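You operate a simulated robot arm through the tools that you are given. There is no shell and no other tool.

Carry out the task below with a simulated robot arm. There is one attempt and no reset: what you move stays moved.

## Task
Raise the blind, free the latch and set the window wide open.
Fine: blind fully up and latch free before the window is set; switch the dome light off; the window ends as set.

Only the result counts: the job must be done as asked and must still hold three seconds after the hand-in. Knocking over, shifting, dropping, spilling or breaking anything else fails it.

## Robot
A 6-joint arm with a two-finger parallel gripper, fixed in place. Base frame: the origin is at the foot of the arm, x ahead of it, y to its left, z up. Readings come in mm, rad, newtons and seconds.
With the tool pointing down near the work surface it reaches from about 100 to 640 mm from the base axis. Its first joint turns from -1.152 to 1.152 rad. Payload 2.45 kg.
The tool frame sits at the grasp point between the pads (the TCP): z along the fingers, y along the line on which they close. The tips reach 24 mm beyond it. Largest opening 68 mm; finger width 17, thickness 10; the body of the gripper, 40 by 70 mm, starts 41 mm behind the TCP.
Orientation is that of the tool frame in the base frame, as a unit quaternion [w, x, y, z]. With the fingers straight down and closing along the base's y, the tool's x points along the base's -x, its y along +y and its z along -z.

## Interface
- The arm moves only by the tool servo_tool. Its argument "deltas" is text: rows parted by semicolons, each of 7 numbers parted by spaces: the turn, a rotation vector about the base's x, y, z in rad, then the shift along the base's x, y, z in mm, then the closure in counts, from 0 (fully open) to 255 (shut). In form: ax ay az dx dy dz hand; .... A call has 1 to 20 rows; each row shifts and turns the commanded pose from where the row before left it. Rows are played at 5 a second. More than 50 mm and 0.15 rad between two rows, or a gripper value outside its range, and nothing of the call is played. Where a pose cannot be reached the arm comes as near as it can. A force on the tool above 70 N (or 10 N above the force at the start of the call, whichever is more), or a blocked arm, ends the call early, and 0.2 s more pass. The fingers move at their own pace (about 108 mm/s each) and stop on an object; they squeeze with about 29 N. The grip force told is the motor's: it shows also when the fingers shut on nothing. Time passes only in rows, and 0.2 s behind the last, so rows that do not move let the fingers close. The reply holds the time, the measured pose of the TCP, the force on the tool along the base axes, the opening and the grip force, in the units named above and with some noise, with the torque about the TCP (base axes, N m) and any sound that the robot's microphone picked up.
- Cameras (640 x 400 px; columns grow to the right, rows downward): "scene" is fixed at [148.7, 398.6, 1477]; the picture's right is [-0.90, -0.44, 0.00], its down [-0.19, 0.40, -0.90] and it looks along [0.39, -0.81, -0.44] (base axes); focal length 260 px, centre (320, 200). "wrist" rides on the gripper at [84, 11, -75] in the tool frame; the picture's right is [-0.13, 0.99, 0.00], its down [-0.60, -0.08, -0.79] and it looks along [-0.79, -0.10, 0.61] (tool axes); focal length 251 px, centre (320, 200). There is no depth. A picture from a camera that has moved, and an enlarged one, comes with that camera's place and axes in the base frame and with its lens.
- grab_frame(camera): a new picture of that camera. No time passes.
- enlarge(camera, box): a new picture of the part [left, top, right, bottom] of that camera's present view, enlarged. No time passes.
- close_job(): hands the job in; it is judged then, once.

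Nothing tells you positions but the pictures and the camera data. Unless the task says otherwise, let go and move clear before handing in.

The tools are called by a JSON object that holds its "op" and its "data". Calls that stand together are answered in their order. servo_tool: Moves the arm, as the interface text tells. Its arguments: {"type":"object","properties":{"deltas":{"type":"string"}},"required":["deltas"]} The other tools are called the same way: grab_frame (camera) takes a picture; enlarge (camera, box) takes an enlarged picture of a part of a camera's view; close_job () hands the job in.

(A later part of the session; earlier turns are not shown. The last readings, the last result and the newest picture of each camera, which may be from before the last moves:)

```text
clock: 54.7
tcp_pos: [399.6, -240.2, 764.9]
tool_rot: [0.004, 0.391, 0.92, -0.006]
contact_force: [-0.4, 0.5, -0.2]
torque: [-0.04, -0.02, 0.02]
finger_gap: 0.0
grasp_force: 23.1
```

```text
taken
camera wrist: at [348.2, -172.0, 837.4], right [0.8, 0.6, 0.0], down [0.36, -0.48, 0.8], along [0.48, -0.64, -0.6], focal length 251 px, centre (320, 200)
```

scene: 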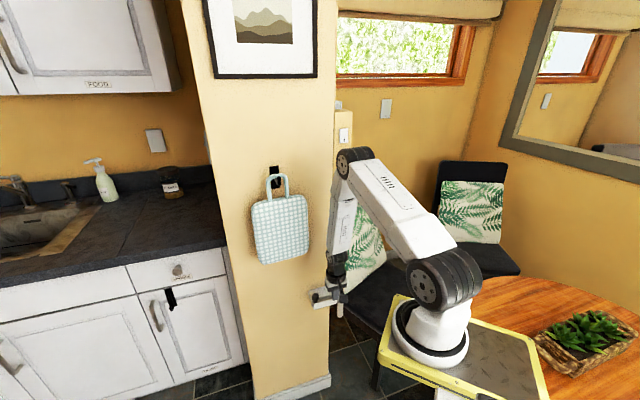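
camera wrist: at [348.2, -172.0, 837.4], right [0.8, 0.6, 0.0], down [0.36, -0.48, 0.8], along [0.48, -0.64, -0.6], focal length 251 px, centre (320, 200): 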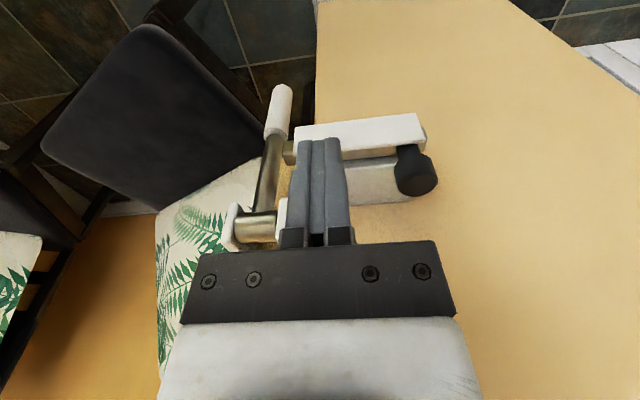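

The grip is at L ≈ -61, z 543–637, about [409, -330, 590] at its middle. I'll swing the tool to point at it at 40° below horizontal, stopping about 125 mm short with the fingers opened to about 50 mm.

{"op": "servo_tool", "data": {"deltas": "-0.0893 -0.0875 0 -8.5 -2.8 -13.3 255; -0.0893 -0.0875 0 -8.5 -2.8 -13.3 255; -0.0893 -0.0875 0 -8.5 -2.8 -13.3 255; -0.0893 -0.0875 0 -8.5 -2.8 -13.3 255; -0.0893 -0.0875 0 -8.5 -2.8 -13.3 255; -0.0893 -0.0875 0 -8.5 -2.8 -13.3 67; -0.0893 -0.0875 0 -8.5 -2.8 -13.3 67"}}

{"op": "grab_frame", "data": {"camera": "scene"}}

{"op": "grab_frame", "data": {"camera": "wrist"}}

```text
clock: 56.3
tcp_pos: [340.5, -255.0, 674.1]
tool_rot: [0.396, 0.354, 0.83, -0.168]
contact_force: [-0.3, 0.2, 0.4]
torque: [0.02, 0.0, -0.01]
finger_gap: 50.4
grasp_force: 0.1
out of reach, approached as far as the arm can: row 1
```

```text
taken
```

scene: 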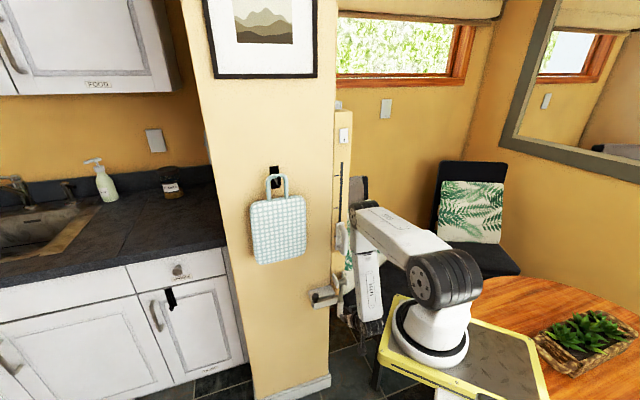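

```text
taken
camera wrist: at [272.6, -167.8, 654.9], right [0.77, 0.63, 0.1], down [-0.22, 0.11, 0.97], along [0.6, -0.77, 0.23], focal length 251 px, centre (320, 200)
```

wrist: 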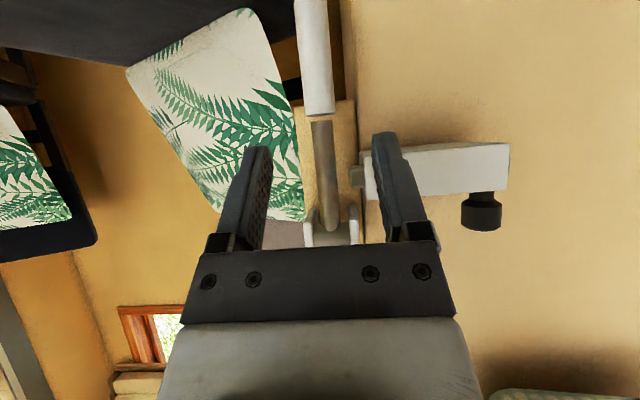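

The tool now points at the lever, with the rod centred between the fingers. I'll advance along the tool axis most of the way and look again.

{"op": "servo_tool", "data": {"deltas": "0 0 0 15.7 -17.7 -19.1 67; 0 0 0 15.7 -17.7 -19.1 67; 0 0 0 12 -13.5 -14.6 67"}}

{"op": "grab_frame", "data": {"camera": "wrist"}}

{"op": "enlarge", "data": {"camera": "scene", "box": [300, 180, 420, 330]}}

```text
clock: 57.1
tcp_pos: [383.4, -304.8, 621.5]
tool_rot: [0.395, 0.354, 0.831, -0.168]
contact_force: [0.6, -0.1, -0.1]
torque: [0.0, 0.0, -0.03]
finger_gap: 50.1
grasp_force: 0.1
```

```text
taken
camera wrist: at [315.9, -216.8, 602.8], right [0.77, 0.63, 0.1], down [-0.22, 0.11, 0.97], along [0.6, -0.77, 0.22], focal length 251 px, centre (320, 200)
```

wrist: 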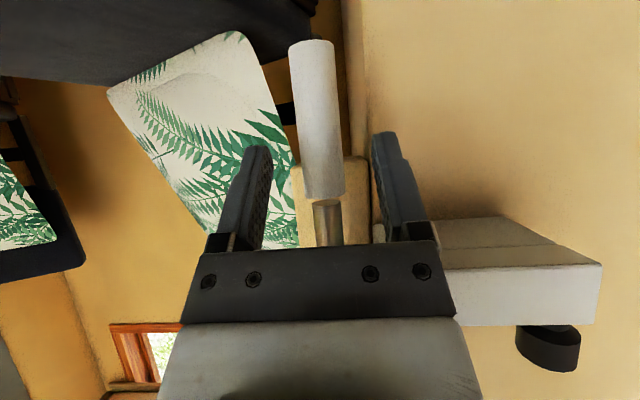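

```text
2.67 times, centred on (360, 255) of scene
camera zoom: at [148.7, 398.7, 1477.0], right [-0.9, -0.44, 0.0], down [-0.19, 0.4, -0.9], along [0.39, -0.81, -0.44], focal length 695 px, centre (213, 53)
```

zoom: 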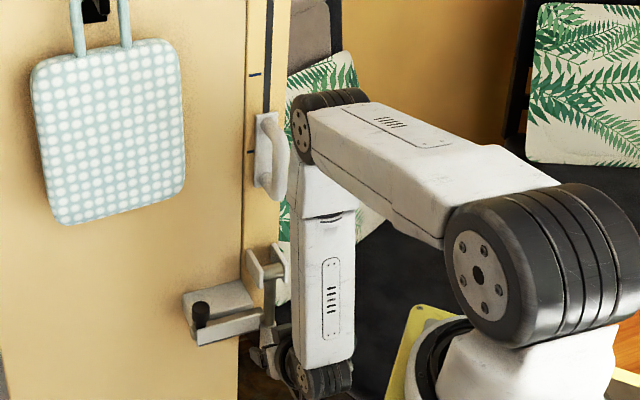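

The white grip is centred between the fingers. I'll advance the last 35 mm and then close on it.

{"op": "servo_tool", "data": {"deltas": "0 0 0 9.9 -10.6 -12 67; 0 0 0 9 -9.6 -11 67"}}

{"op": "grab_frame", "data": {"camera": "wrist"}}

```text
clock: 57.7
tcp_pos: [402.1, -324.0, 599.2]
tool_rot: [0.394, 0.354, 0.831, -0.167]
contact_force: [1.1, 0.5, 0.4]
torque: [0.02, 0.02, 0.0]
finger_gap: 50.1
grasp_force: 0.1
```

```text
taken
camera wrist: at [334.4, -237.5, 580.1], right [0.77, 0.63, 0.1], down [-0.22, 0.11, 0.97], along [0.6, -0.77, 0.22], focal length 251 px, centre (320, 200)
```

wrist: 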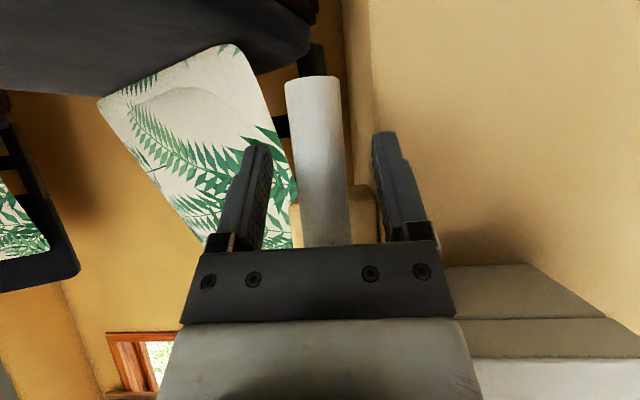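

{"op": "servo_tool", "data": {"deltas": "0 0 0 0 0 0 255; 0 0 0 0 0 0 255; 0 0 0 0 0 0 255"}}

{"op": "grab_frame", "data": {"camera": "wrist"}}

```text
clock: 58.5
tcp_pos: [403.1, -324.5, 600.0]
tool_rot: [0.394, 0.354, 0.832, -0.167]
contact_force: [0.0, -4.7, -7.7]
torque: [0.06, 0.09, -0.07]
finger_gap: 24.6
grasp_force: 40.9
```

```text
taken
camera wrist: at [334.3, -237.7, 580.1], right [0.77, 0.63, 0.1], down [-0.22, 0.11, 0.97], along [0.6, -0.77, 0.22], focal length 251 px, centre (320, 200)
```

wrist: 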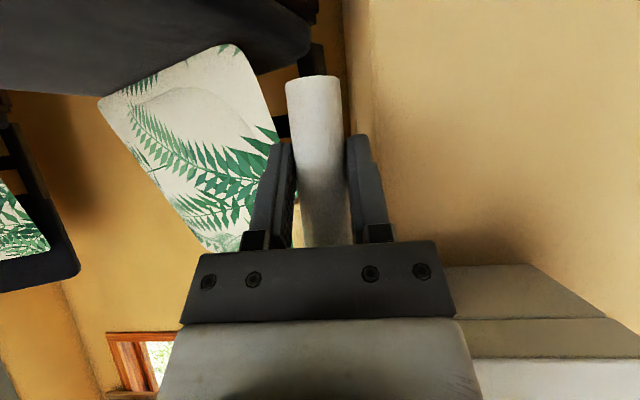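

The grip is held (24.6 mm gap). I'll now swing the lever outward about its pivot, beginning with one small step to check that it moves freely.

{"op": "servo_tool", "data": {"deltas": "0.043 0.042 0 -5.9 6 0.5 255; 0.043 0.042 0 -5.9 6 1.2 255"}}

{"op": "grab_frame", "data": {"camera": "wrist"}}

{"op": "grab_frame", "data": {"camera": "scene"}}

```text
clock: 59.1
tcp_pos: [391.7, -312.2, 600.0]
tool_rot: [0.343, 0.363, 0.854, -0.148]
contact_force: [-4.6, -9.8, -6.8]
torque: [-0.08, 0.45, 0.3]
finger_gap: 24.6
grasp_force: 40.8
```

```text
taken
camera wrist: at [321.6, -224.8, 595.7], right [0.78, 0.62, 0.09], down [-0.14, 0.03, 0.99], along [0.61, -0.78, 0.11], focal length 251 px, centre (320, 200)
```

wrist: 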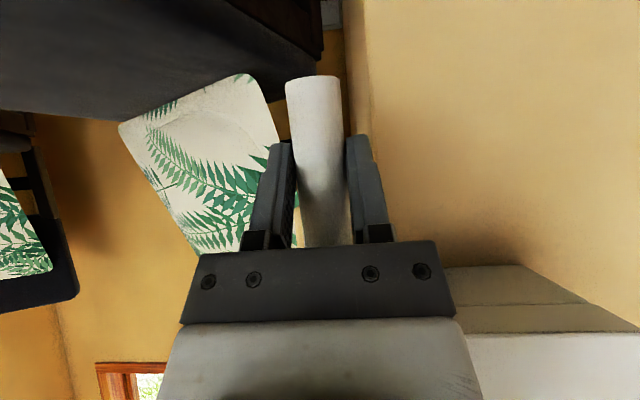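

```text
taken
```

scene: 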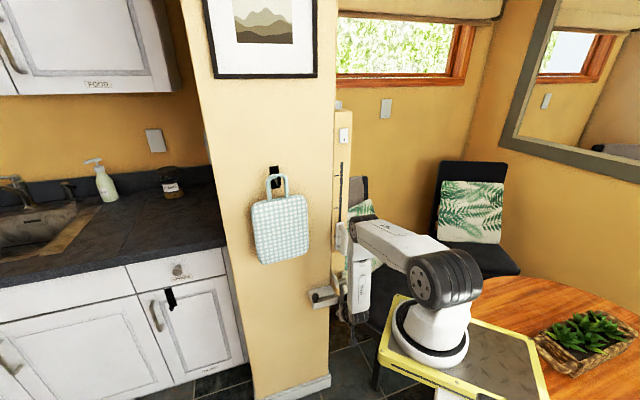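

The lever follows with light force. I'll continue along the arc.

{"op": "servo_tool", "data": {"deltas": "0.0857 0.084 0 -11.5 11.8 4 255; 0.0857 0.084 0 -11.1 11.3 5.9 255"}}

{"op": "servo_tool", "data": {"deltas": "0.0857 0.084 0 -10.5 10.7 7.8 255"}}

{"op": "grab_frame", "data": {"camera": "scene"}}

{"op": "enlarge", "data": {"camera": "scene", "box": [300, 0, 640, 330]}}

```text
clock: 59.7
tcp_pos: [368.2, -290.3, 611.1]
tool_rot: [0.24, 0.378, 0.888, -0.104]
contact_force: [-15.5, -15.2, 6.1]
torque: [-1.11, -0.23, 0.26]
finger_gap: 25.0
grasp_force: 40.4
```

```text
clock: 60.1
tcp_pos: [359.6, -279.9, 618.3]
tool_rot: [0.186, 0.385, 0.9, -0.081]
contact_force: [-25.4, -24.9, 9.2]
torque: [-1.5, -0.36, 0.09]
finger_gap: 24.8
grasp_force: 40.6
```

```text
taken
```

scene: 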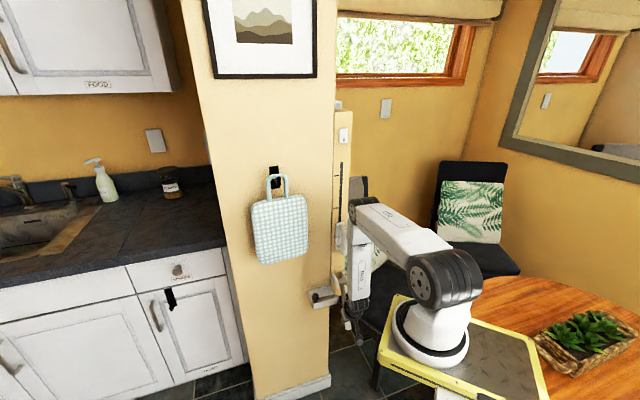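

```text
1.21 times, centred on (470, 165) of scene
camera zoom: at [148.2, 398.3, 1477.2], right [-0.9, -0.44, 0.0], down [-0.19, 0.4, -0.9], along [0.39, -0.81, -0.44], focal length 316 px, centre (138, 242)
```

zoom: 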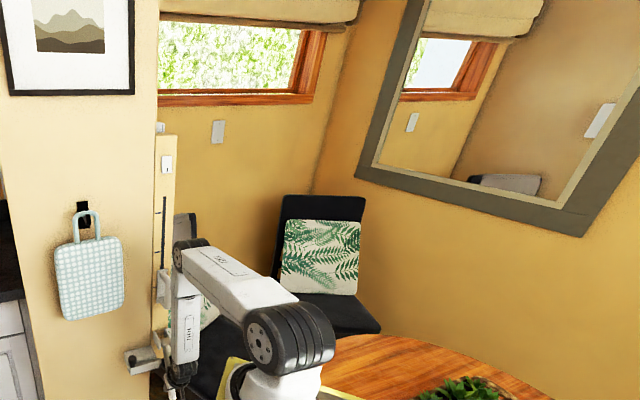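

There's a sideways load of about 35 N, so the lever's swing plane is turned about 2–3° from my estimate. I'll shift slightly to relieve it and follow a corrected direction, [-0.725, 0.689].

{"op": "servo_tool", "data": {"deltas": "0 0 0.02 -1.8 -1.8 0 255"}}

{"op": "servo_tool", "data": {"deltas": "0.083 0.087 0 -10.2 9.6 9.5 255"}}

{"op": "grab_frame", "data": {"camera": "wrist"}}

```text
clock: 60.5
tcp_pos: [358.2, -280.5, 619.1]
tool_rot: [0.186, 0.373, 0.906, -0.078]
contact_force: [-3.5, -9.9, 9.9]
torque: [0.05, -0.41, -0.63]
finger_gap: 24.8
grasp_force: 40.7
```

```text
clock: 60.9
tcp_pos: [347.6, -270.5, 627.2]
tool_rot: [0.13, 0.374, 0.917, -0.057]
contact_force: [17.8, 9.0, 7.8]
torque: [0.37, -1.07, -0.35]
finger_gap: 24.6
grasp_force: 40.5
```

```text
taken
camera wrist: at [284.1, -192.1, 675.0], right [0.78, 0.62, 0.03], down [0.2, -0.3, 0.93], along [0.59, -0.72, -0.36], focal length 251 px, centre (320, 200)
```

wrist: 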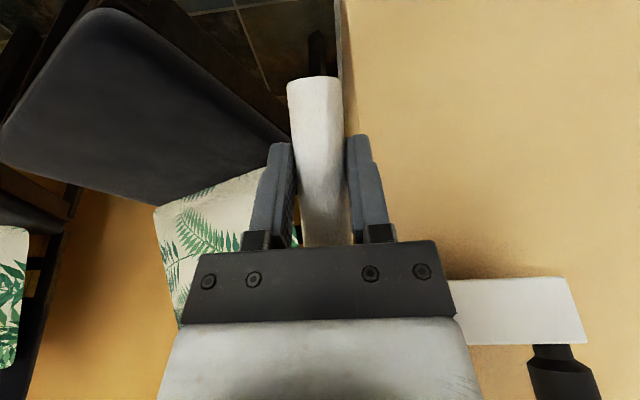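

{"op": "servo_tool", "data": {"deltas": "0 0 0 1.2 1.2 0 255"}}

{"op": "servo_tool", "data": {"deltas": "0.084 0.086 0 -9.1 9 11.1 255"}}

{"op": "enlarge", "data": {"camera": "scene", "box": [300, 0, 640, 330]}}

```text
clock: 61.3
tcp_pos: [348.6, -270.8, 626.9]
tool_rot: [0.131, 0.376, 0.916, -0.057]
contact_force: [15.9, 8.9, 11.7]
torque: [0.41, -0.61, 0.04]
finger_gap: 24.7
grasp_force: 40.1
```

```text
clock: 61.7
tcp_pos: [339.4, -261.3, 638.4]
tool_rot: [0.076, 0.38, 0.921, -0.037]
contact_force: [26.2, 16.1, 8.4]
torque: [0.3, -0.96, -0.29]
finger_gap: 25.0
grasp_force: 40.2
```

```text
1.21 times, centred on (470, 165) of scene
camera zoom: at [149.0, 399.0, 1476.9], right [-0.9, -0.44, 0.0], down [-0.19, 0.4, -0.9], along [0.39, -0.81, -0.44], focal length 316 px, centre (138, 242)
```

zoom: 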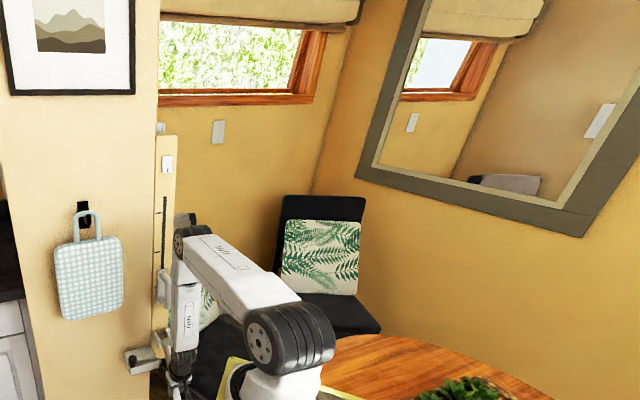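

{"op": "servo_tool", "data": {"deltas": "0 0 0 1.4 1.4 0 255; 0 0 0 0.8 0.8 0 255"}}

{"op": "grab_frame", "data": {"camera": "wrist"}}

```text
clock: 62.3
tcp_pos: [338.9, -261.4, 639.4]
tool_rot: [0.075, 0.383, 0.92, -0.035]
contact_force: [-12.7, -25.9, 1.2]
torque: [0.42, 0.71, 0.09]
finger_gap: 24.9
grasp_force: 40.8
```

```text
taken
camera wrist: at [281.2, -186.5, 697.5], right [0.79, 0.61, 0.01], down [0.27, -0.38, 0.88], along [0.54, -0.7, -0.47], focal length 251 px, centre (320, 200)
```

wrist: 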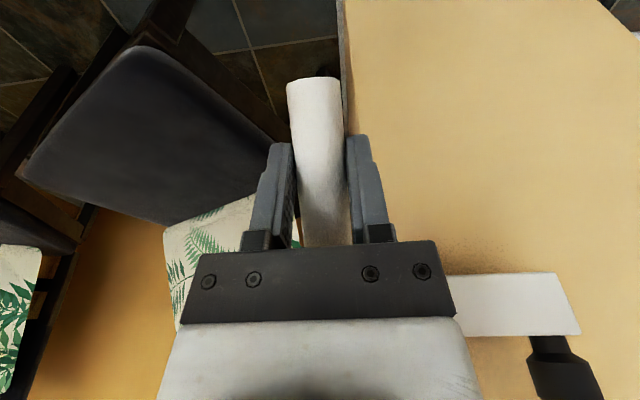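

{"op": "servo_tool", "data": {"deltas": "0 0 0 -1 -1 0 255; 0.084 0.086 0 -8.05 8 12.6 255"}}

{"op": "servo_tool", "data": {"deltas": "0.084 0.086 0 -6.9 6.9 13.8 255"}}

{"op": "enlarge", "data": {"camera": "scene", "box": [300, 0, 640, 330]}}

{"op": "enlarge", "data": {"camera": "scene", "box": [300, 190, 400, 340]}}

```text
clock: 62.9
tcp_pos: [330.8, -251.8, 652.6]
tool_rot: [0.019, 0.383, 0.924, -0.013]
contact_force: [-24.2, -29.6, -1.4]
torque: [-0.32, -0.08, -0.52]
finger_gap: 24.8
grasp_force: 41.0
```

```text
clock: 63.3
tcp_pos: [326.1, -248.7, 660.7]
tool_rot: [-0.017, 0.384, 0.923, 0.009]
contact_force: [-47.9, -47.4, 3.6]
torque: [-1.51, 0.02, 0.26]
finger_gap: 25.0
grasp_force: 40.4
out of reach, approached as far as the arm can: row 1
```

```text
1.21 times, centred on (470, 165) of scene
camera zoom: at [147.8, 397.8, 1477.3], right [-0.9, -0.44, 0.0], down [-0.19, 0.4, -0.9], along [0.39, -0.81, -0.44], focal length 316 px, centre (138, 242)
```

zoom: 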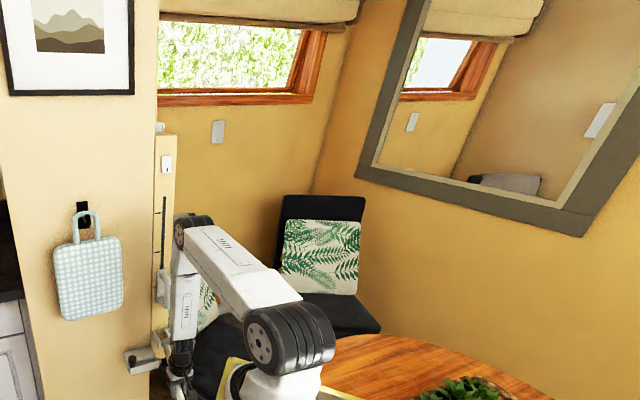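

```text
2.67 times, centred on (350, 265) of scene
camera zoom: at [147.8, 397.8, 1477.3], right [-0.9, -0.44, 0.0], down [-0.19, 0.4, -0.9], along [0.39, -0.81, -0.44], focal length 695 px, centre (240, 27)
```

zoom: 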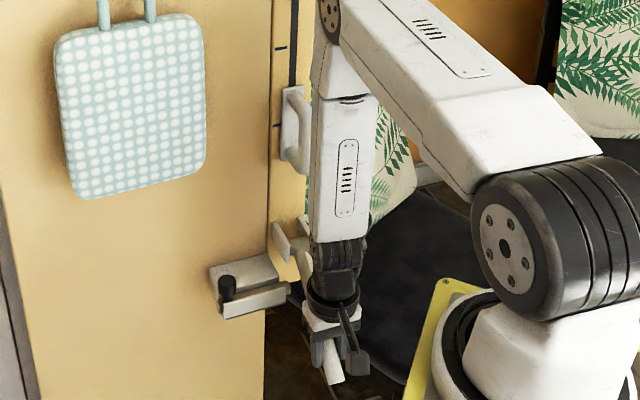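

The tool is now vertical and the lever is at about 52°, but a 67 N sideways load has built up and the tilt has reached its limit. I'll relieve the load and carry on without further tilting, letting the grip turn in the pads.

{"op": "servo_tool", "data": {"deltas": "0 0 0 -1.2 -1.2 0 255; 0 0 0 -1.2 -1.2 0 255"}}

{"op": "grab_frame", "data": {"camera": "wrist"}}

```text
clock: 63.9
tcp_pos: [326.0, -248.2, 660.7]
tool_rot: [-0.036, 0.382, 0.924, 0.01]
contact_force: [-14.8, -16.7, 12.3]
torque: [-0.72, -0.81, -0.96]
finger_gap: 25.0
grasp_force: 40.6
```

```text
taken
camera wrist: at [279.9, -185.7, 741.3], right [0.79, 0.61, -0.02], down [0.42, -0.52, 0.75], along [0.45, -0.6, -0.67], focal length 251 px, centre (320, 200)
```

wrist: 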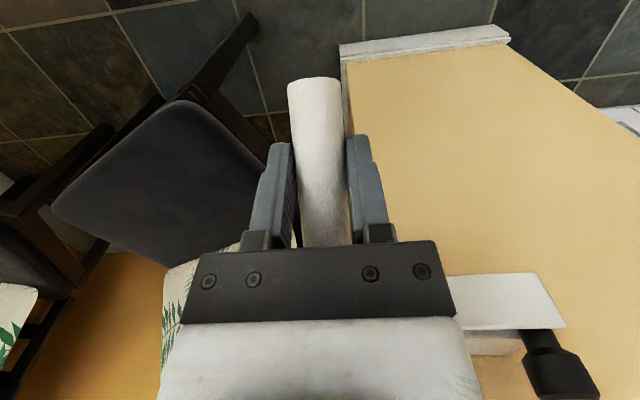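

{"op": "servo_tool", "data": {"deltas": "0 0 0 -0.9 -0.9 0 255; 0 0 0 -5.7 5.5 11.7 255"}}

{"op": "servo_tool", "data": {"deltas": "0 0 0 -4.7 4.6 12.4 255"}}

{"op": "grab_frame", "data": {"camera": "wrist"}}

{"op": "enlarge", "data": {"camera": "scene", "box": [300, 190, 400, 340]}}

```text
clock: 64.5
tcp_pos: [320.7, -241.8, 671.9]
tool_rot: [-0.036, 0.379, 0.925, 0.01]
contact_force: [14.7, 4.0, -6.7]
torque: [1.23, 0.2, -0.69]
finger_gap: 24.7
grasp_force: 40.5
```

```text
clock: 64.9
tcp_pos: [316.6, -238.0, 685.1]
tool_rot: [-0.037, 0.378, 0.925, 0.01]
contact_force: [23.8, 22.6, -9.1]
torque: [1.29, 0.08, -0.52]
finger_gap: 25.0
grasp_force: 40.5
```

```text
taken
camera wrist: at [268.1, -174.7, 765.6], right [0.79, 0.62, -0.02], down [0.42, -0.52, 0.75], along [0.45, -0.59, -0.67], focal length 251 px, centre (320, 200)
```

wrist: 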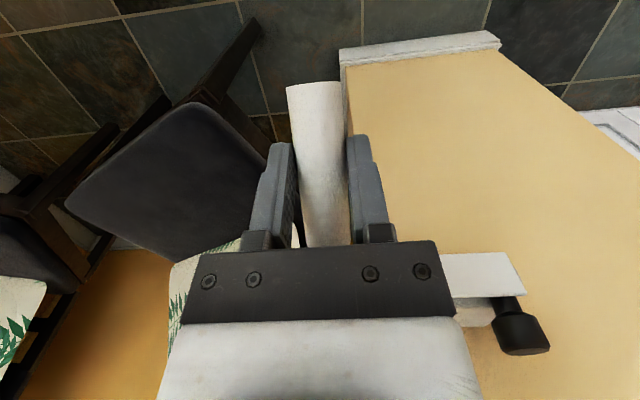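

```text
2.67 times, centred on (350, 265) of scene
camera zoom: at [149.3, 399.0, 1476.9], right [-0.9, -0.44, 0.0], down [-0.19, 0.4, -0.9], along [0.39, -0.81, -0.44], focal length 695 px, centre (240, 27)
```

zoom: 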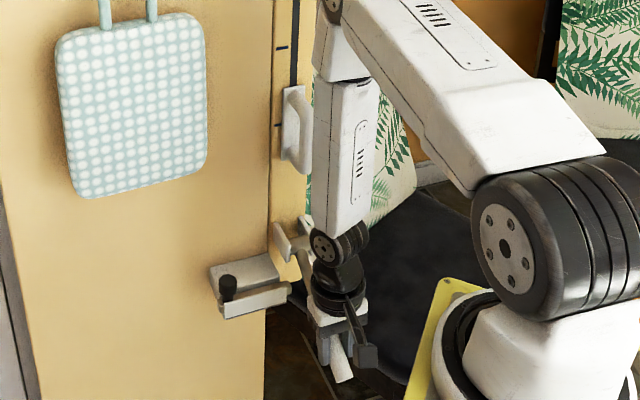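

{"op": "servo_tool", "data": {"deltas": "0 0 0 1.1 1.1 0 255; 0 0 0 -3.8 3.8 13.1 255"}}

{"op": "servo_tool", "data": {"deltas": "0 0 0 -2.8 2.8 13.5 255"}}

{"op": "grab_frame", "data": {"camera": "wrist"}}

{"op": "grab_frame", "data": {"camera": "scene"}}

```text
clock: 65.5
tcp_pos: [310.7, -232.5, 697.9]
tool_rot: [-0.039, 0.381, 0.924, 0.01]
contact_force: [5.4, 8.7, -9.9]
torque: [0.89, 0.49, -0.5]
finger_gap: 24.7
grasp_force: 41.0
```

```text
clock: 65.9
tcp_pos: [308.2, -230.2, 712.2]
tool_rot: [-0.038, 0.381, 0.924, 0.011]
contact_force: [6.4, 16.1, -14.3]
torque: [1.03, 0.51, -0.51]
finger_gap: 24.9
grasp_force: 40.2
```

```text
taken
camera wrist: at [261.5, -167.6, 792.0], right [0.79, 0.61, -0.02], down [0.42, -0.52, 0.74], along [0.45, -0.6, -0.67], focal length 251 px, centre (320, 200)
```

wrist: 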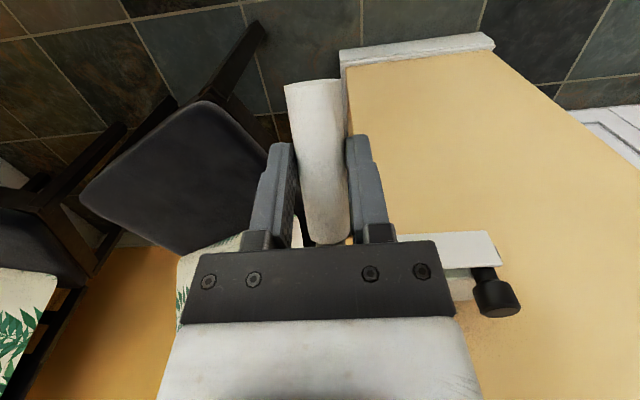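

```text
taken
```

scene: 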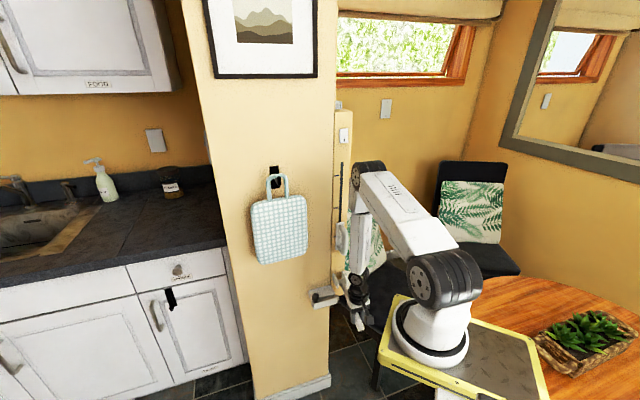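

{"op": "enlarge", "data": {"camera": "scene", "box": [320, 0, 640, 120]}}

```text
2.00 times, centred on (480, 60) of scene
camera zoom: at [149.0, 398.8, 1476.9], right [-0.9, -0.44, 0.0], down [-0.19, 0.4, -0.9], along [0.39, -0.81, -0.44], focal length 521 px, centre (0, 480)
```

zoom: 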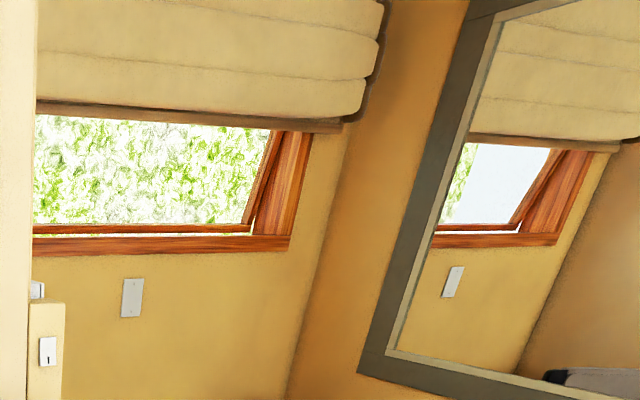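

In the scene the window pane is swinging open with the lever, so the lever is the window control. I'll carry on along the arc towards the end of its travel.

{"op": "servo_tool", "data": {"deltas": "0 0 0 -1.1 2 13.9 255"}}

{"op": "servo_tool", "data": {"deltas": "0 0 0 -0.4 0.9 14.1 255"}}

{"op": "enlarge", "data": {"camera": "scene", "box": [320, 0, 640, 120]}}

{"op": "grab_frame", "data": {"camera": "wrist"}}

```text
clock: 66.3
tcp_pos: [305.5, -226.8, 724.8]
tool_rot: [-0.039, 0.381, 0.924, 0.01]
contact_force: [-9.2, 8.5, -10.8]
torque: [0.74, 0.76, -0.39]
finger_gap: 24.6
grasp_force: 41.0
```

```text
clock: 66.7
tcp_pos: [305.6, -226.7, 739.1]
tool_rot: [-0.041, 0.382, 0.923, 0.011]
contact_force: [-32.3, -9.2, -12.5]
torque: [0.43, 1.18, -0.23]
finger_gap: 24.8
grasp_force: 40.4
```

```text
2.00 times, centred on (480, 60) of scene
camera zoom: at [148.2, 398.3, 1477.2], right [-0.9, -0.44, 0.0], down [-0.19, 0.4, -0.9], along [0.39, -0.81, -0.44], focal length 521 px, centre (0, 480)
```

zoom: 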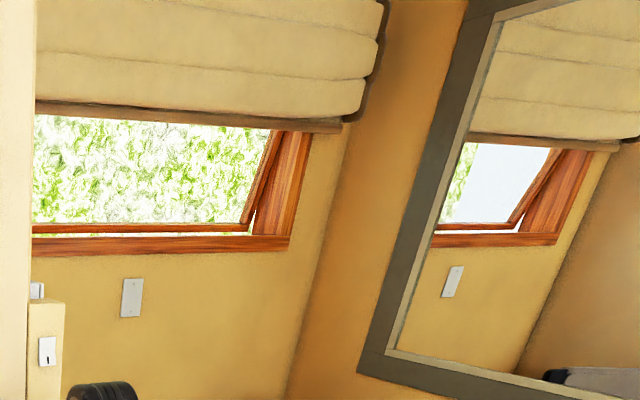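

```text
taken
camera wrist: at [259.7, -164.9, 820.7], right [0.79, 0.61, -0.02], down [0.42, -0.52, 0.74], along [0.44, -0.59, -0.67], focal length 251 px, centre (320, 200)
```

wrist: 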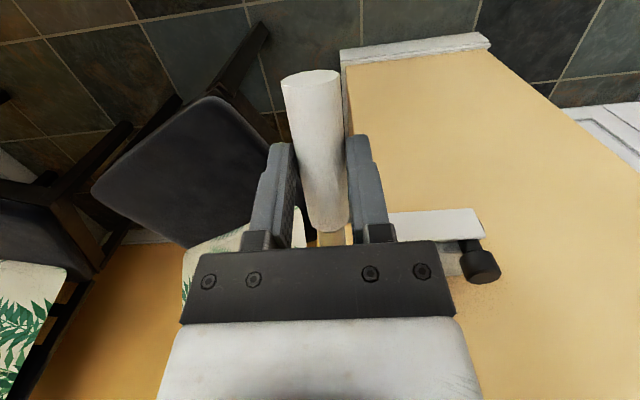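

{"op": "servo_tool", "data": {"deltas": "0 0 0 -1.2 -0.6 13.5 255"}}

{"op": "servo_tool", "data": {"deltas": "0 0 0 0.3 -0.9 13.5 255"}}

{"op": "enlarge", "data": {"camera": "scene", "box": [320, 0, 640, 120]}}

{"op": "enlarge", "data": {"camera": "scene", "box": [300, 190, 400, 340]}}

```text
clock: 67.1
tcp_pos: [305.3, -226.6, 753.7]
tool_rot: [-0.04, 0.381, 0.924, 0.011]
contact_force: [-27.1, -5.4, -9.9]
torque: [0.41, 1.17, -0.44]
finger_gap: 24.7
grasp_force: 40.2
```

```text
clock: 67.5
tcp_pos: [308.2, -230.0, 767.1]
tool_rot: [-0.036, 0.381, 0.924, 0.01]
contact_force: [-30.3, -14.9, -14.9]
torque: [-0.16, 0.81, -0.28]
finger_gap: 24.4
grasp_force: 40.2
```

```text
2.00 times, centred on (480, 60) of scene
camera zoom: at [148.2, 398.2, 1477.2], right [-0.9, -0.44, 0.0], down [-0.19, 0.4, -0.9], along [0.39, -0.81, -0.44], focal length 521 px, centre (0, 480)
```

zoom: 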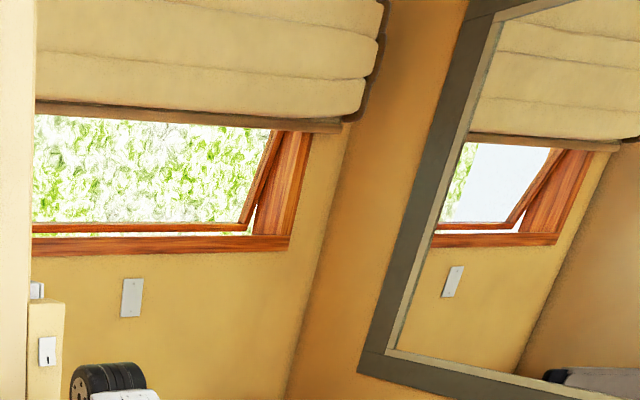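

```text
2.67 times, centred on (350, 265) of scene
camera zoom: at [148.2, 398.2, 1477.2], right [-0.9, -0.44, 0.0], down [-0.19, 0.4, -0.9], along [0.39, -0.81, -0.44], focal length 695 px, centre (240, 27)
```

zoom: 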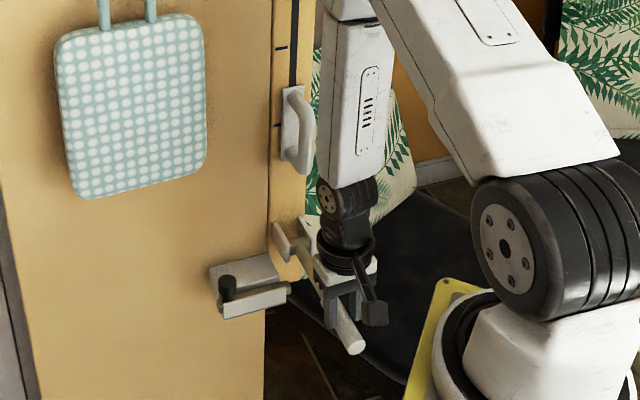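

{"op": "enlarge", "data": {"camera": "scene", "box": [420, 50, 490, 90]}}

{"op": "grab_frame", "data": {"camera": "wrist"}}

```text
9.14 times, centred on (455, 70) of scene
camera zoom: at [148.2, 398.2, 1477.2], right [-0.9, -0.44, 0.0], down [-0.19, 0.4, -0.9], along [0.39, -0.81, -0.44], focal length 2382 px, centre (-914, 1389)
```

zoom: 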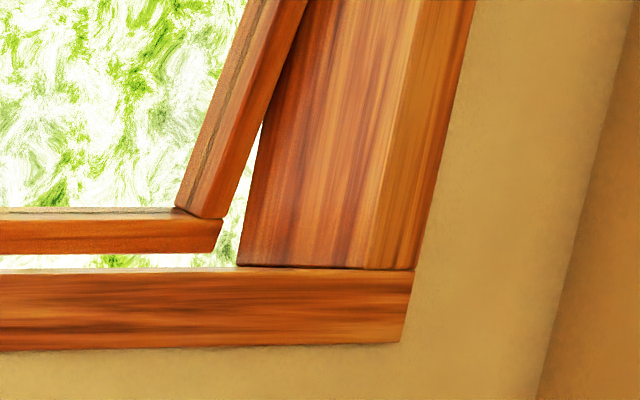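

```text
taken
camera wrist: at [260.7, -166.5, 847.4], right [0.79, 0.61, -0.02], down [0.42, -0.52, 0.75], along [0.45, -0.6, -0.67], focal length 251 px, centre (320, 200)
```

wrist: 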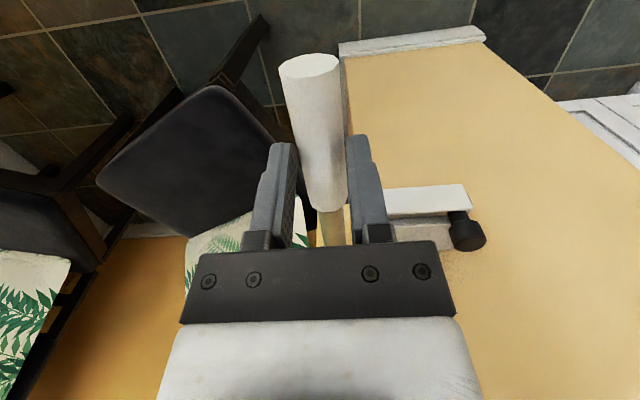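

{"op": "servo_tool", "data": {"deltas": "0 0 0 0.2 -2.4 13 255"}}

{"op": "servo_tool", "data": {"deltas": "0 0 0 1.4 -2.8 12.5 255"}}

{"op": "enlarge", "data": {"camera": "scene", "box": [420, 50, 490, 90]}}

{"op": "grab_frame", "data": {"camera": "wrist"}}

```text
clock: 67.9
tcp_pos: [311.4, -232.7, 781.5]
tool_rot: [-0.032, 0.379, 0.925, 0.008]
contact_force: [-0.6, -0.3, -0.2]
torque: [-0.02, -0.03, 0.0]
finger_gap: 0.1
grasp_force: 23.7
```

```text
clock: 68.3
tcp_pos: [310.5, -233.6, 791.6]
tool_rot: [-0.035, 0.379, 0.925, 0.01]
contact_force: [-0.1, 0.4, -0.1]
torque: [0.01, 0.01, -0.02]
finger_gap: 0.0
grasp_force: 23.4
```

```text
9.14 times, centred on (455, 70) of scene
camera zoom: at [148.7, 398.7, 1477.0], right [-0.9, -0.44, 0.0], down [-0.19, 0.4, -0.9], along [0.39, -0.81, -0.44], focal length 2382 px, centre (-914, 1389)
```

zoom: 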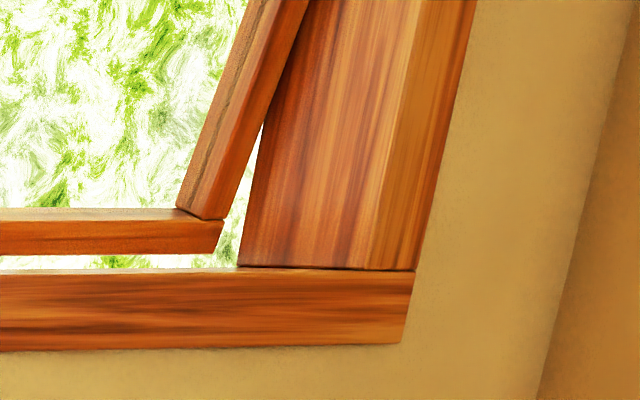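

```text
taken
camera wrist: at [263.4, -171.8, 872.4], right [0.79, 0.61, -0.02], down [0.42, -0.52, 0.75], along [0.45, -0.6, -0.66], focal length 251 px, centre (320, 200)
```

wrist: 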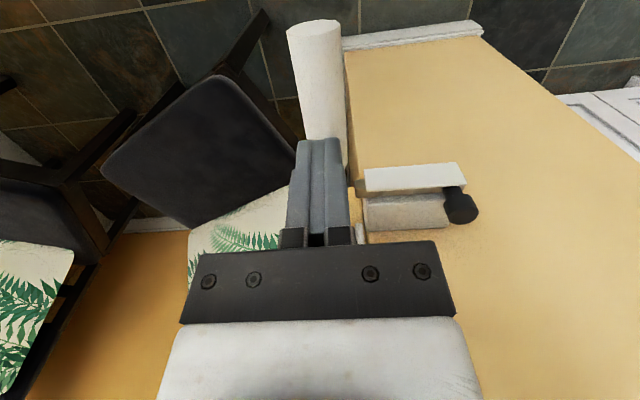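

The gripper slipped up off the lever, which appears to stay out. I'll check where the lever and window are now.

{"op": "enlarge", "data": {"camera": "scene", "box": [300, 190, 400, 340]}}

{"op": "enlarge", "data": {"camera": "scene", "box": [315, 250, 375, 320]}}

{"op": "enlarge", "data": {"camera": "wrist", "box": [240, 0, 500, 240]}}

```text
2.67 times, centred on (350, 265) of scene
camera zoom: at [148.7, 398.7, 1477.0], right [-0.9, -0.44, 0.0], down [-0.19, 0.4, -0.9], along [0.39, -0.81, -0.44], focal length 695 px, centre (240, 27)
```

zoom: 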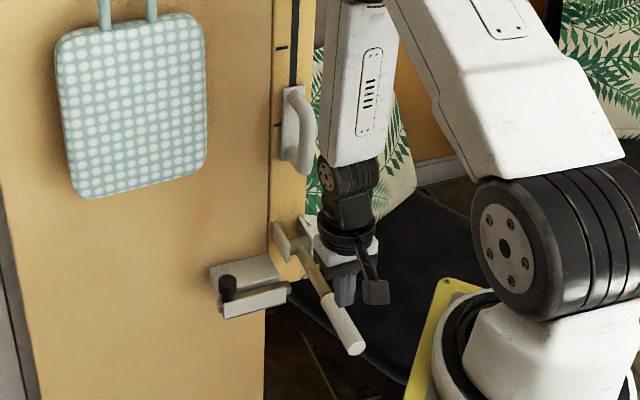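

```text
5.71 times, centred on (345, 285) of scene
camera zoom: at [148.7, 398.7, 1477.0], right [-0.9, -0.44, 0.0], down [-0.19, 0.4, -0.9], along [0.39, -0.81, -0.44], focal length 1488 px, centre (177, -286)
```

zoom: 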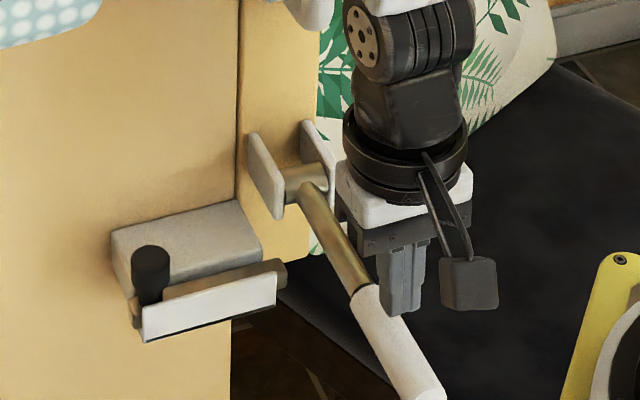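

```text
1.67 times, centred on (370, 120) of wrist
camera zoom: at [263.4, -171.8, 872.4], right [0.79, 0.61, -0.02], down [0.42, -0.52, 0.75], along [0.45, -0.6, -0.66], focal length 419 px, centre (237, 333)
```

zoom: 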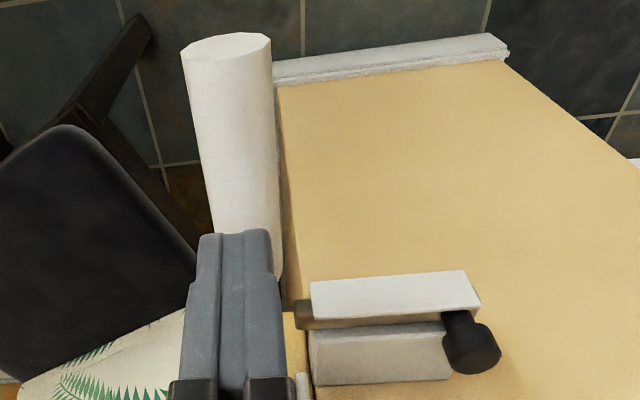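

The lever stays put, at roughly 90°, so friction holds it. However, the pads slipped progressively, so I can't be sure this is the end of its travel. I'll move left and turn the tool sideways so a finger can push the lever up from underneath and find the real stop.

{"op": "servo_tool", "data": {"deltas": "0 0 0 5 5 5 255; 0 0 0 30 30 0 255; 0 0 0 32 32 0 255; 0 0 0 32 32 0 255"}}

{"op": "servo_tool", "data": {"deltas": "-0.098 0.1 0 -4 -4.3 -8.6 255; -0.098 0.1 0 -4 -4.3 -8.6 255; -0.098 0.1 0 -4 -4.3 -8.6 255; -0.098 0.1 0 -4 -4.3 -8.6 255; -0.098 0.1 0 -4 -4.3 -8.6 255"}}

{"op": "grab_frame", "data": {"camera": "scene"}}

{"op": "grab_frame", "data": {"camera": "wrist"}}

```text
clock: 69.3
tcp_pos: [409.7, -137.3, 798.6]
tool_rot: [-0.037, 0.381, 0.924, 0.009]
contact_force: [0.8, 0.0, 0.4]
torque: [-0.01, 0.0, -0.04]
finger_gap: 0.2
grasp_force: 23.5
```

```text
clock: 70.5
tcp_pos: [387.6, -159.0, 754.0]
tool_rot: [-0.169, 0.368, 0.861, -0.307]
contact_force: [-0.1, 0.3, -0.2]
torque: [0.07, -0.04, -0.03]
finger_gap: 0.0
grasp_force: 23.9
```

```text
taken
```

scene: 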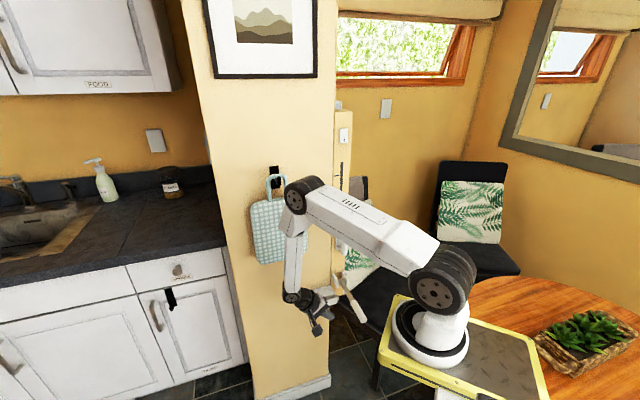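

```text
taken
camera wrist: at [377.4, -61.2, 808.6], right [0.61, 0.44, -0.66], down [0.77, -0.17, 0.61], along [0.16, -0.88, -0.44], focal length 251 px, centre (320, 200)
```

wrist: 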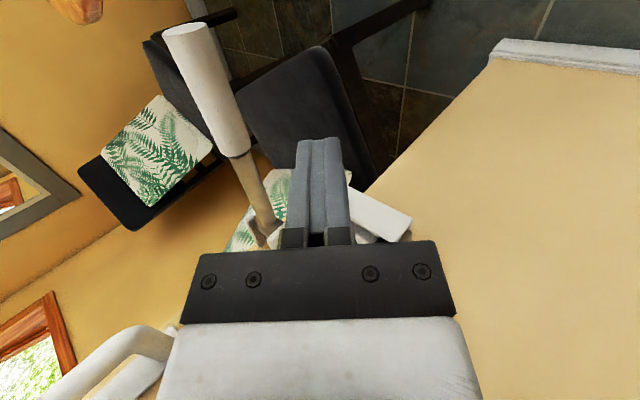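

The arm reaches this side pose well. I'll finish turning the tool towards horizontal.

{"op": "servo_tool", "data": {"deltas": "-0.098 0.1 0 -4 -4.3 -8.6 255; -0.098 0.1 0 -4 -4.3 -8.6 255; -0.098 0.1 0 -4 -4.3 -8.6 255; -0.098 0.1 0 -4 -4.3 -8.6 255; -0.098 0.1 0 -4 -4.3 -8.6 255"}}

{"op": "grab_frame", "data": {"camera": "scene"}}

{"op": "grab_frame", "data": {"camera": "wrist"}}

{"op": "enlarge", "data": {"camera": "scene", "box": [290, 240, 390, 340]}}

```text
clock: 71.7
tcp_pos: [368.7, -179.2, 711.1]
tool_rot: [-0.281, 0.311, 0.694, -0.585]
contact_force: [0.2, 0.2, 0.1]
torque: [0.0, 0.02, 0.0]
finger_gap: 0.4
grasp_force: 24.0
```

```text
taken
```

scene: 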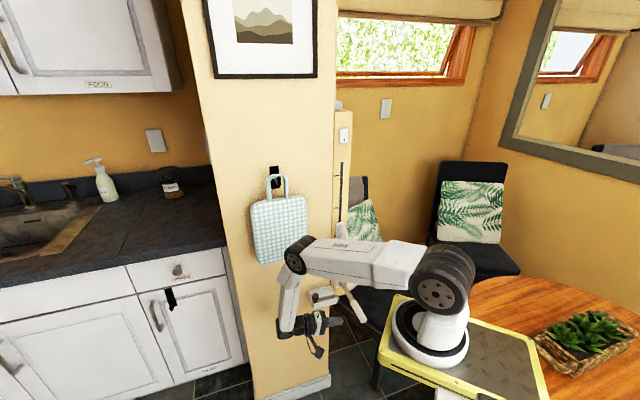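

```text
taken
camera wrist: at [372.0, -66.7, 713.4], right [0.19, 0.02, -0.98], down [0.98, 0.03, 0.19], along [0.04, -1.0, -0.02], focal length 251 px, centre (320, 200)
```

wrist: 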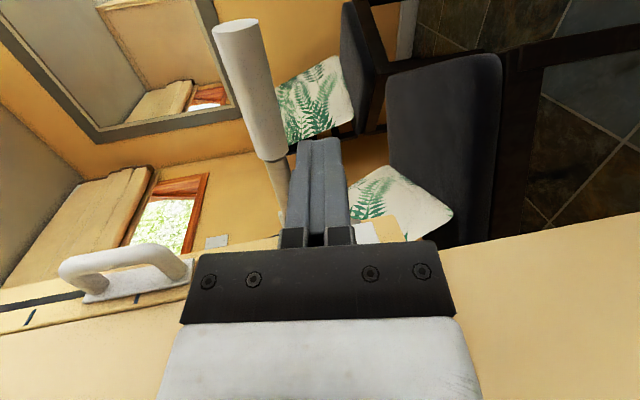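

```text
4.00 times, centred on (340, 290) of scene
camera zoom: at [148.7, 398.7, 1477.0], right [-0.9, -0.44, 0.0], down [-0.19, 0.4, -0.9], along [0.39, -0.81, -0.44], focal length 1042 px, centre (240, -160)
```

zoom: 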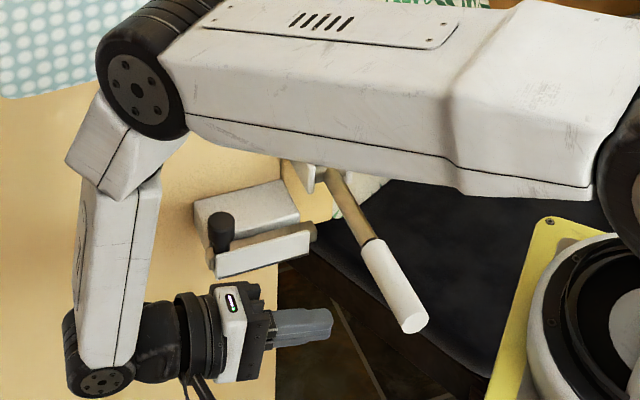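

The tool now points sideways below the lever. I'll slide it under the grip and then raise it gently.

{"op": "servo_tool", "data": {"deltas": "0 0 0 -14.8 -14.5 0 255; 0 0 0 -14.8 -14.5 0 255; 0 0 0 -14.8 -14.5 0 255"}}

{"op": "grab_frame", "data": {"camera": "wrist"}}

{"op": "enlarge", "data": {"camera": "scene", "box": [290, 240, 390, 340]}}

```text
clock: 72.5
tcp_pos: [323.6, -223.4, 711.8]
tool_rot: [-0.28, 0.312, 0.696, -0.583]
contact_force: [0.5, 0.3, -0.1]
torque: [0.0, 0.01, 0.02]
finger_gap: 0.0
grasp_force: 23.3
```

```text
taken
camera wrist: at [327.2, -110.4, 713.9], right [0.19, 0.02, -0.98], down [0.98, 0.03, 0.19], along [0.04, -1.0, -0.02], focal length 251 px, centre (320, 200)
```

wrist: 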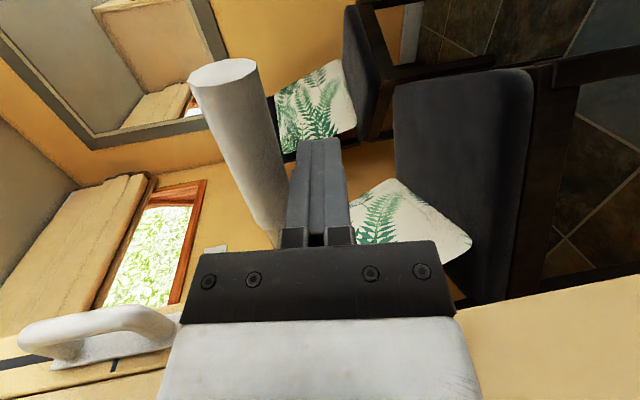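

```text
4.00 times, centred on (340, 290) of scene
camera zoom: at [148.7, 398.7, 1477.0], right [-0.9, -0.44, 0.0], down [-0.19, 0.4, -0.9], along [0.39, -0.81, -0.44], focal length 1042 px, centre (240, -160)
```

zoom: 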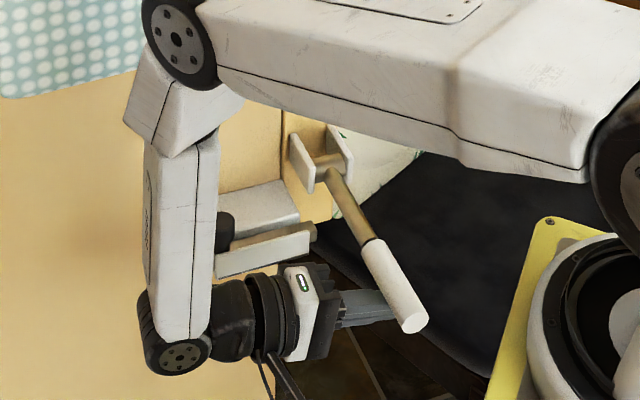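

{"op": "servo_tool", "data": {"deltas": "0 0 0 0 0 5 255; 0 0 0 0 0 4 255"}}

{"op": "servo_tool", "data": {"deltas": "0 0 0 0 0 3 255; 0 0 0 0 0 3 255"}}

{"op": "grab_frame", "data": {"camera": "wrist"}}

```text
clock: 73.1
tcp_pos: [323.2, -222.0, 721.4]
tool_rot: [-0.281, 0.312, 0.695, -0.584]
contact_force: [1.1, 1.2, -5.2]
torque: [0.05, -0.06, 0.0]
finger_gap: 0.1
grasp_force: 23.2
```

```text
clock: 73.7
tcp_pos: [323.0, -223.1, 721.2]
tool_rot: [-0.278, 0.313, 0.702, -0.577]
contact_force: [6.0, 0.2, -67.8]
torque: [0.52, -0.81, 0.05]
finger_gap: 0.1
grasp_force: 23.7
```

```text
taken
camera wrist: at [327.4, -110.0, 725.7], right [0.2, 0.04, -0.98], down [0.98, 0.03, 0.2], along [0.04, -1.0, -0.03], focal length 251 px, centre (320, 200)
```

wrist: 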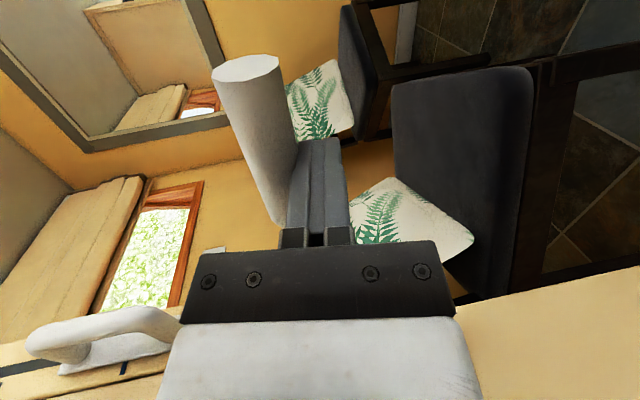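

The lever doesn't move at all under 68 N, so it is at its end stop: the window is wide open. I'll lower the finger off it and withdraw to the left.

{"op": "servo_tool", "data": {"deltas": "0 0 0 0 0 -7 255; 0 0 0 0 0 -7 255; 0 0 0 12 12 -2 255; 0 0 0 20 20 0 255; 0 0 0 20 20 0 255; 0 0 0 15 15 0 255"}}

{"op": "grab_frame", "data": {"camera": "wrist"}}

{"op": "enlarge", "data": {"camera": "scene", "box": [290, 240, 390, 340]}}

{"op": "enlarge", "data": {"camera": "scene", "box": [320, 0, 640, 120]}}

```text
clock: 75.1
tcp_pos: [389.7, -154.9, 711.0]
tool_rot: [-0.282, 0.312, 0.695, -0.583]
contact_force: [0.9, -0.8, -0.5]
torque: [0.02, 0.01, 0.0]
finger_gap: 0.0
grasp_force: 23.9
```

```text
taken
camera wrist: at [394.6, -42.5, 713.4], right [0.19, 0.02, -0.98], down [0.98, 0.03, 0.19], along [0.04, -1.0, -0.02], focal length 251 px, centre (320, 200)
```

wrist: 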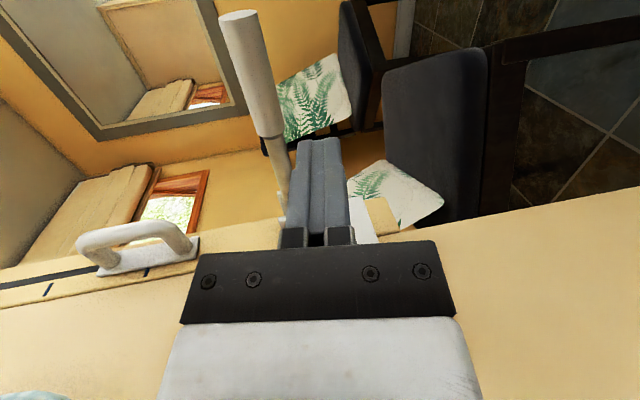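

```text
4.00 times, centred on (340, 290) of scene
camera zoom: at [148.7, 398.6, 1477.0], right [-0.9, -0.44, 0.0], down [-0.19, 0.4, -0.9], along [0.39, -0.81, -0.44], focal length 1042 px, centre (240, -160)
```

zoom: 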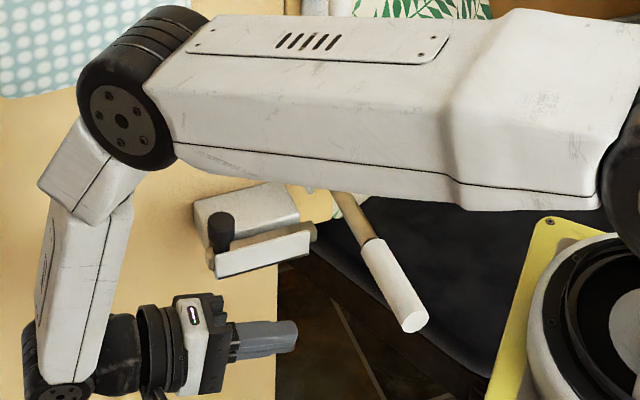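

```text
2.00 times, centred on (480, 60) of scene
camera zoom: at [148.7, 398.6, 1477.0], right [-0.9, -0.44, 0.0], down [-0.19, 0.4, -0.9], along [0.39, -0.81, -0.44], focal length 521 px, centre (0, 480)
```

zoom: 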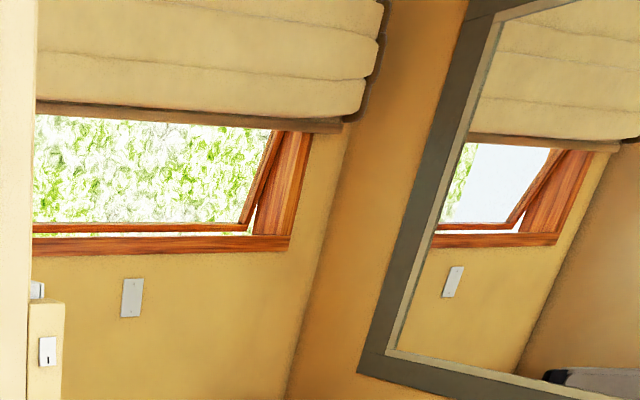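

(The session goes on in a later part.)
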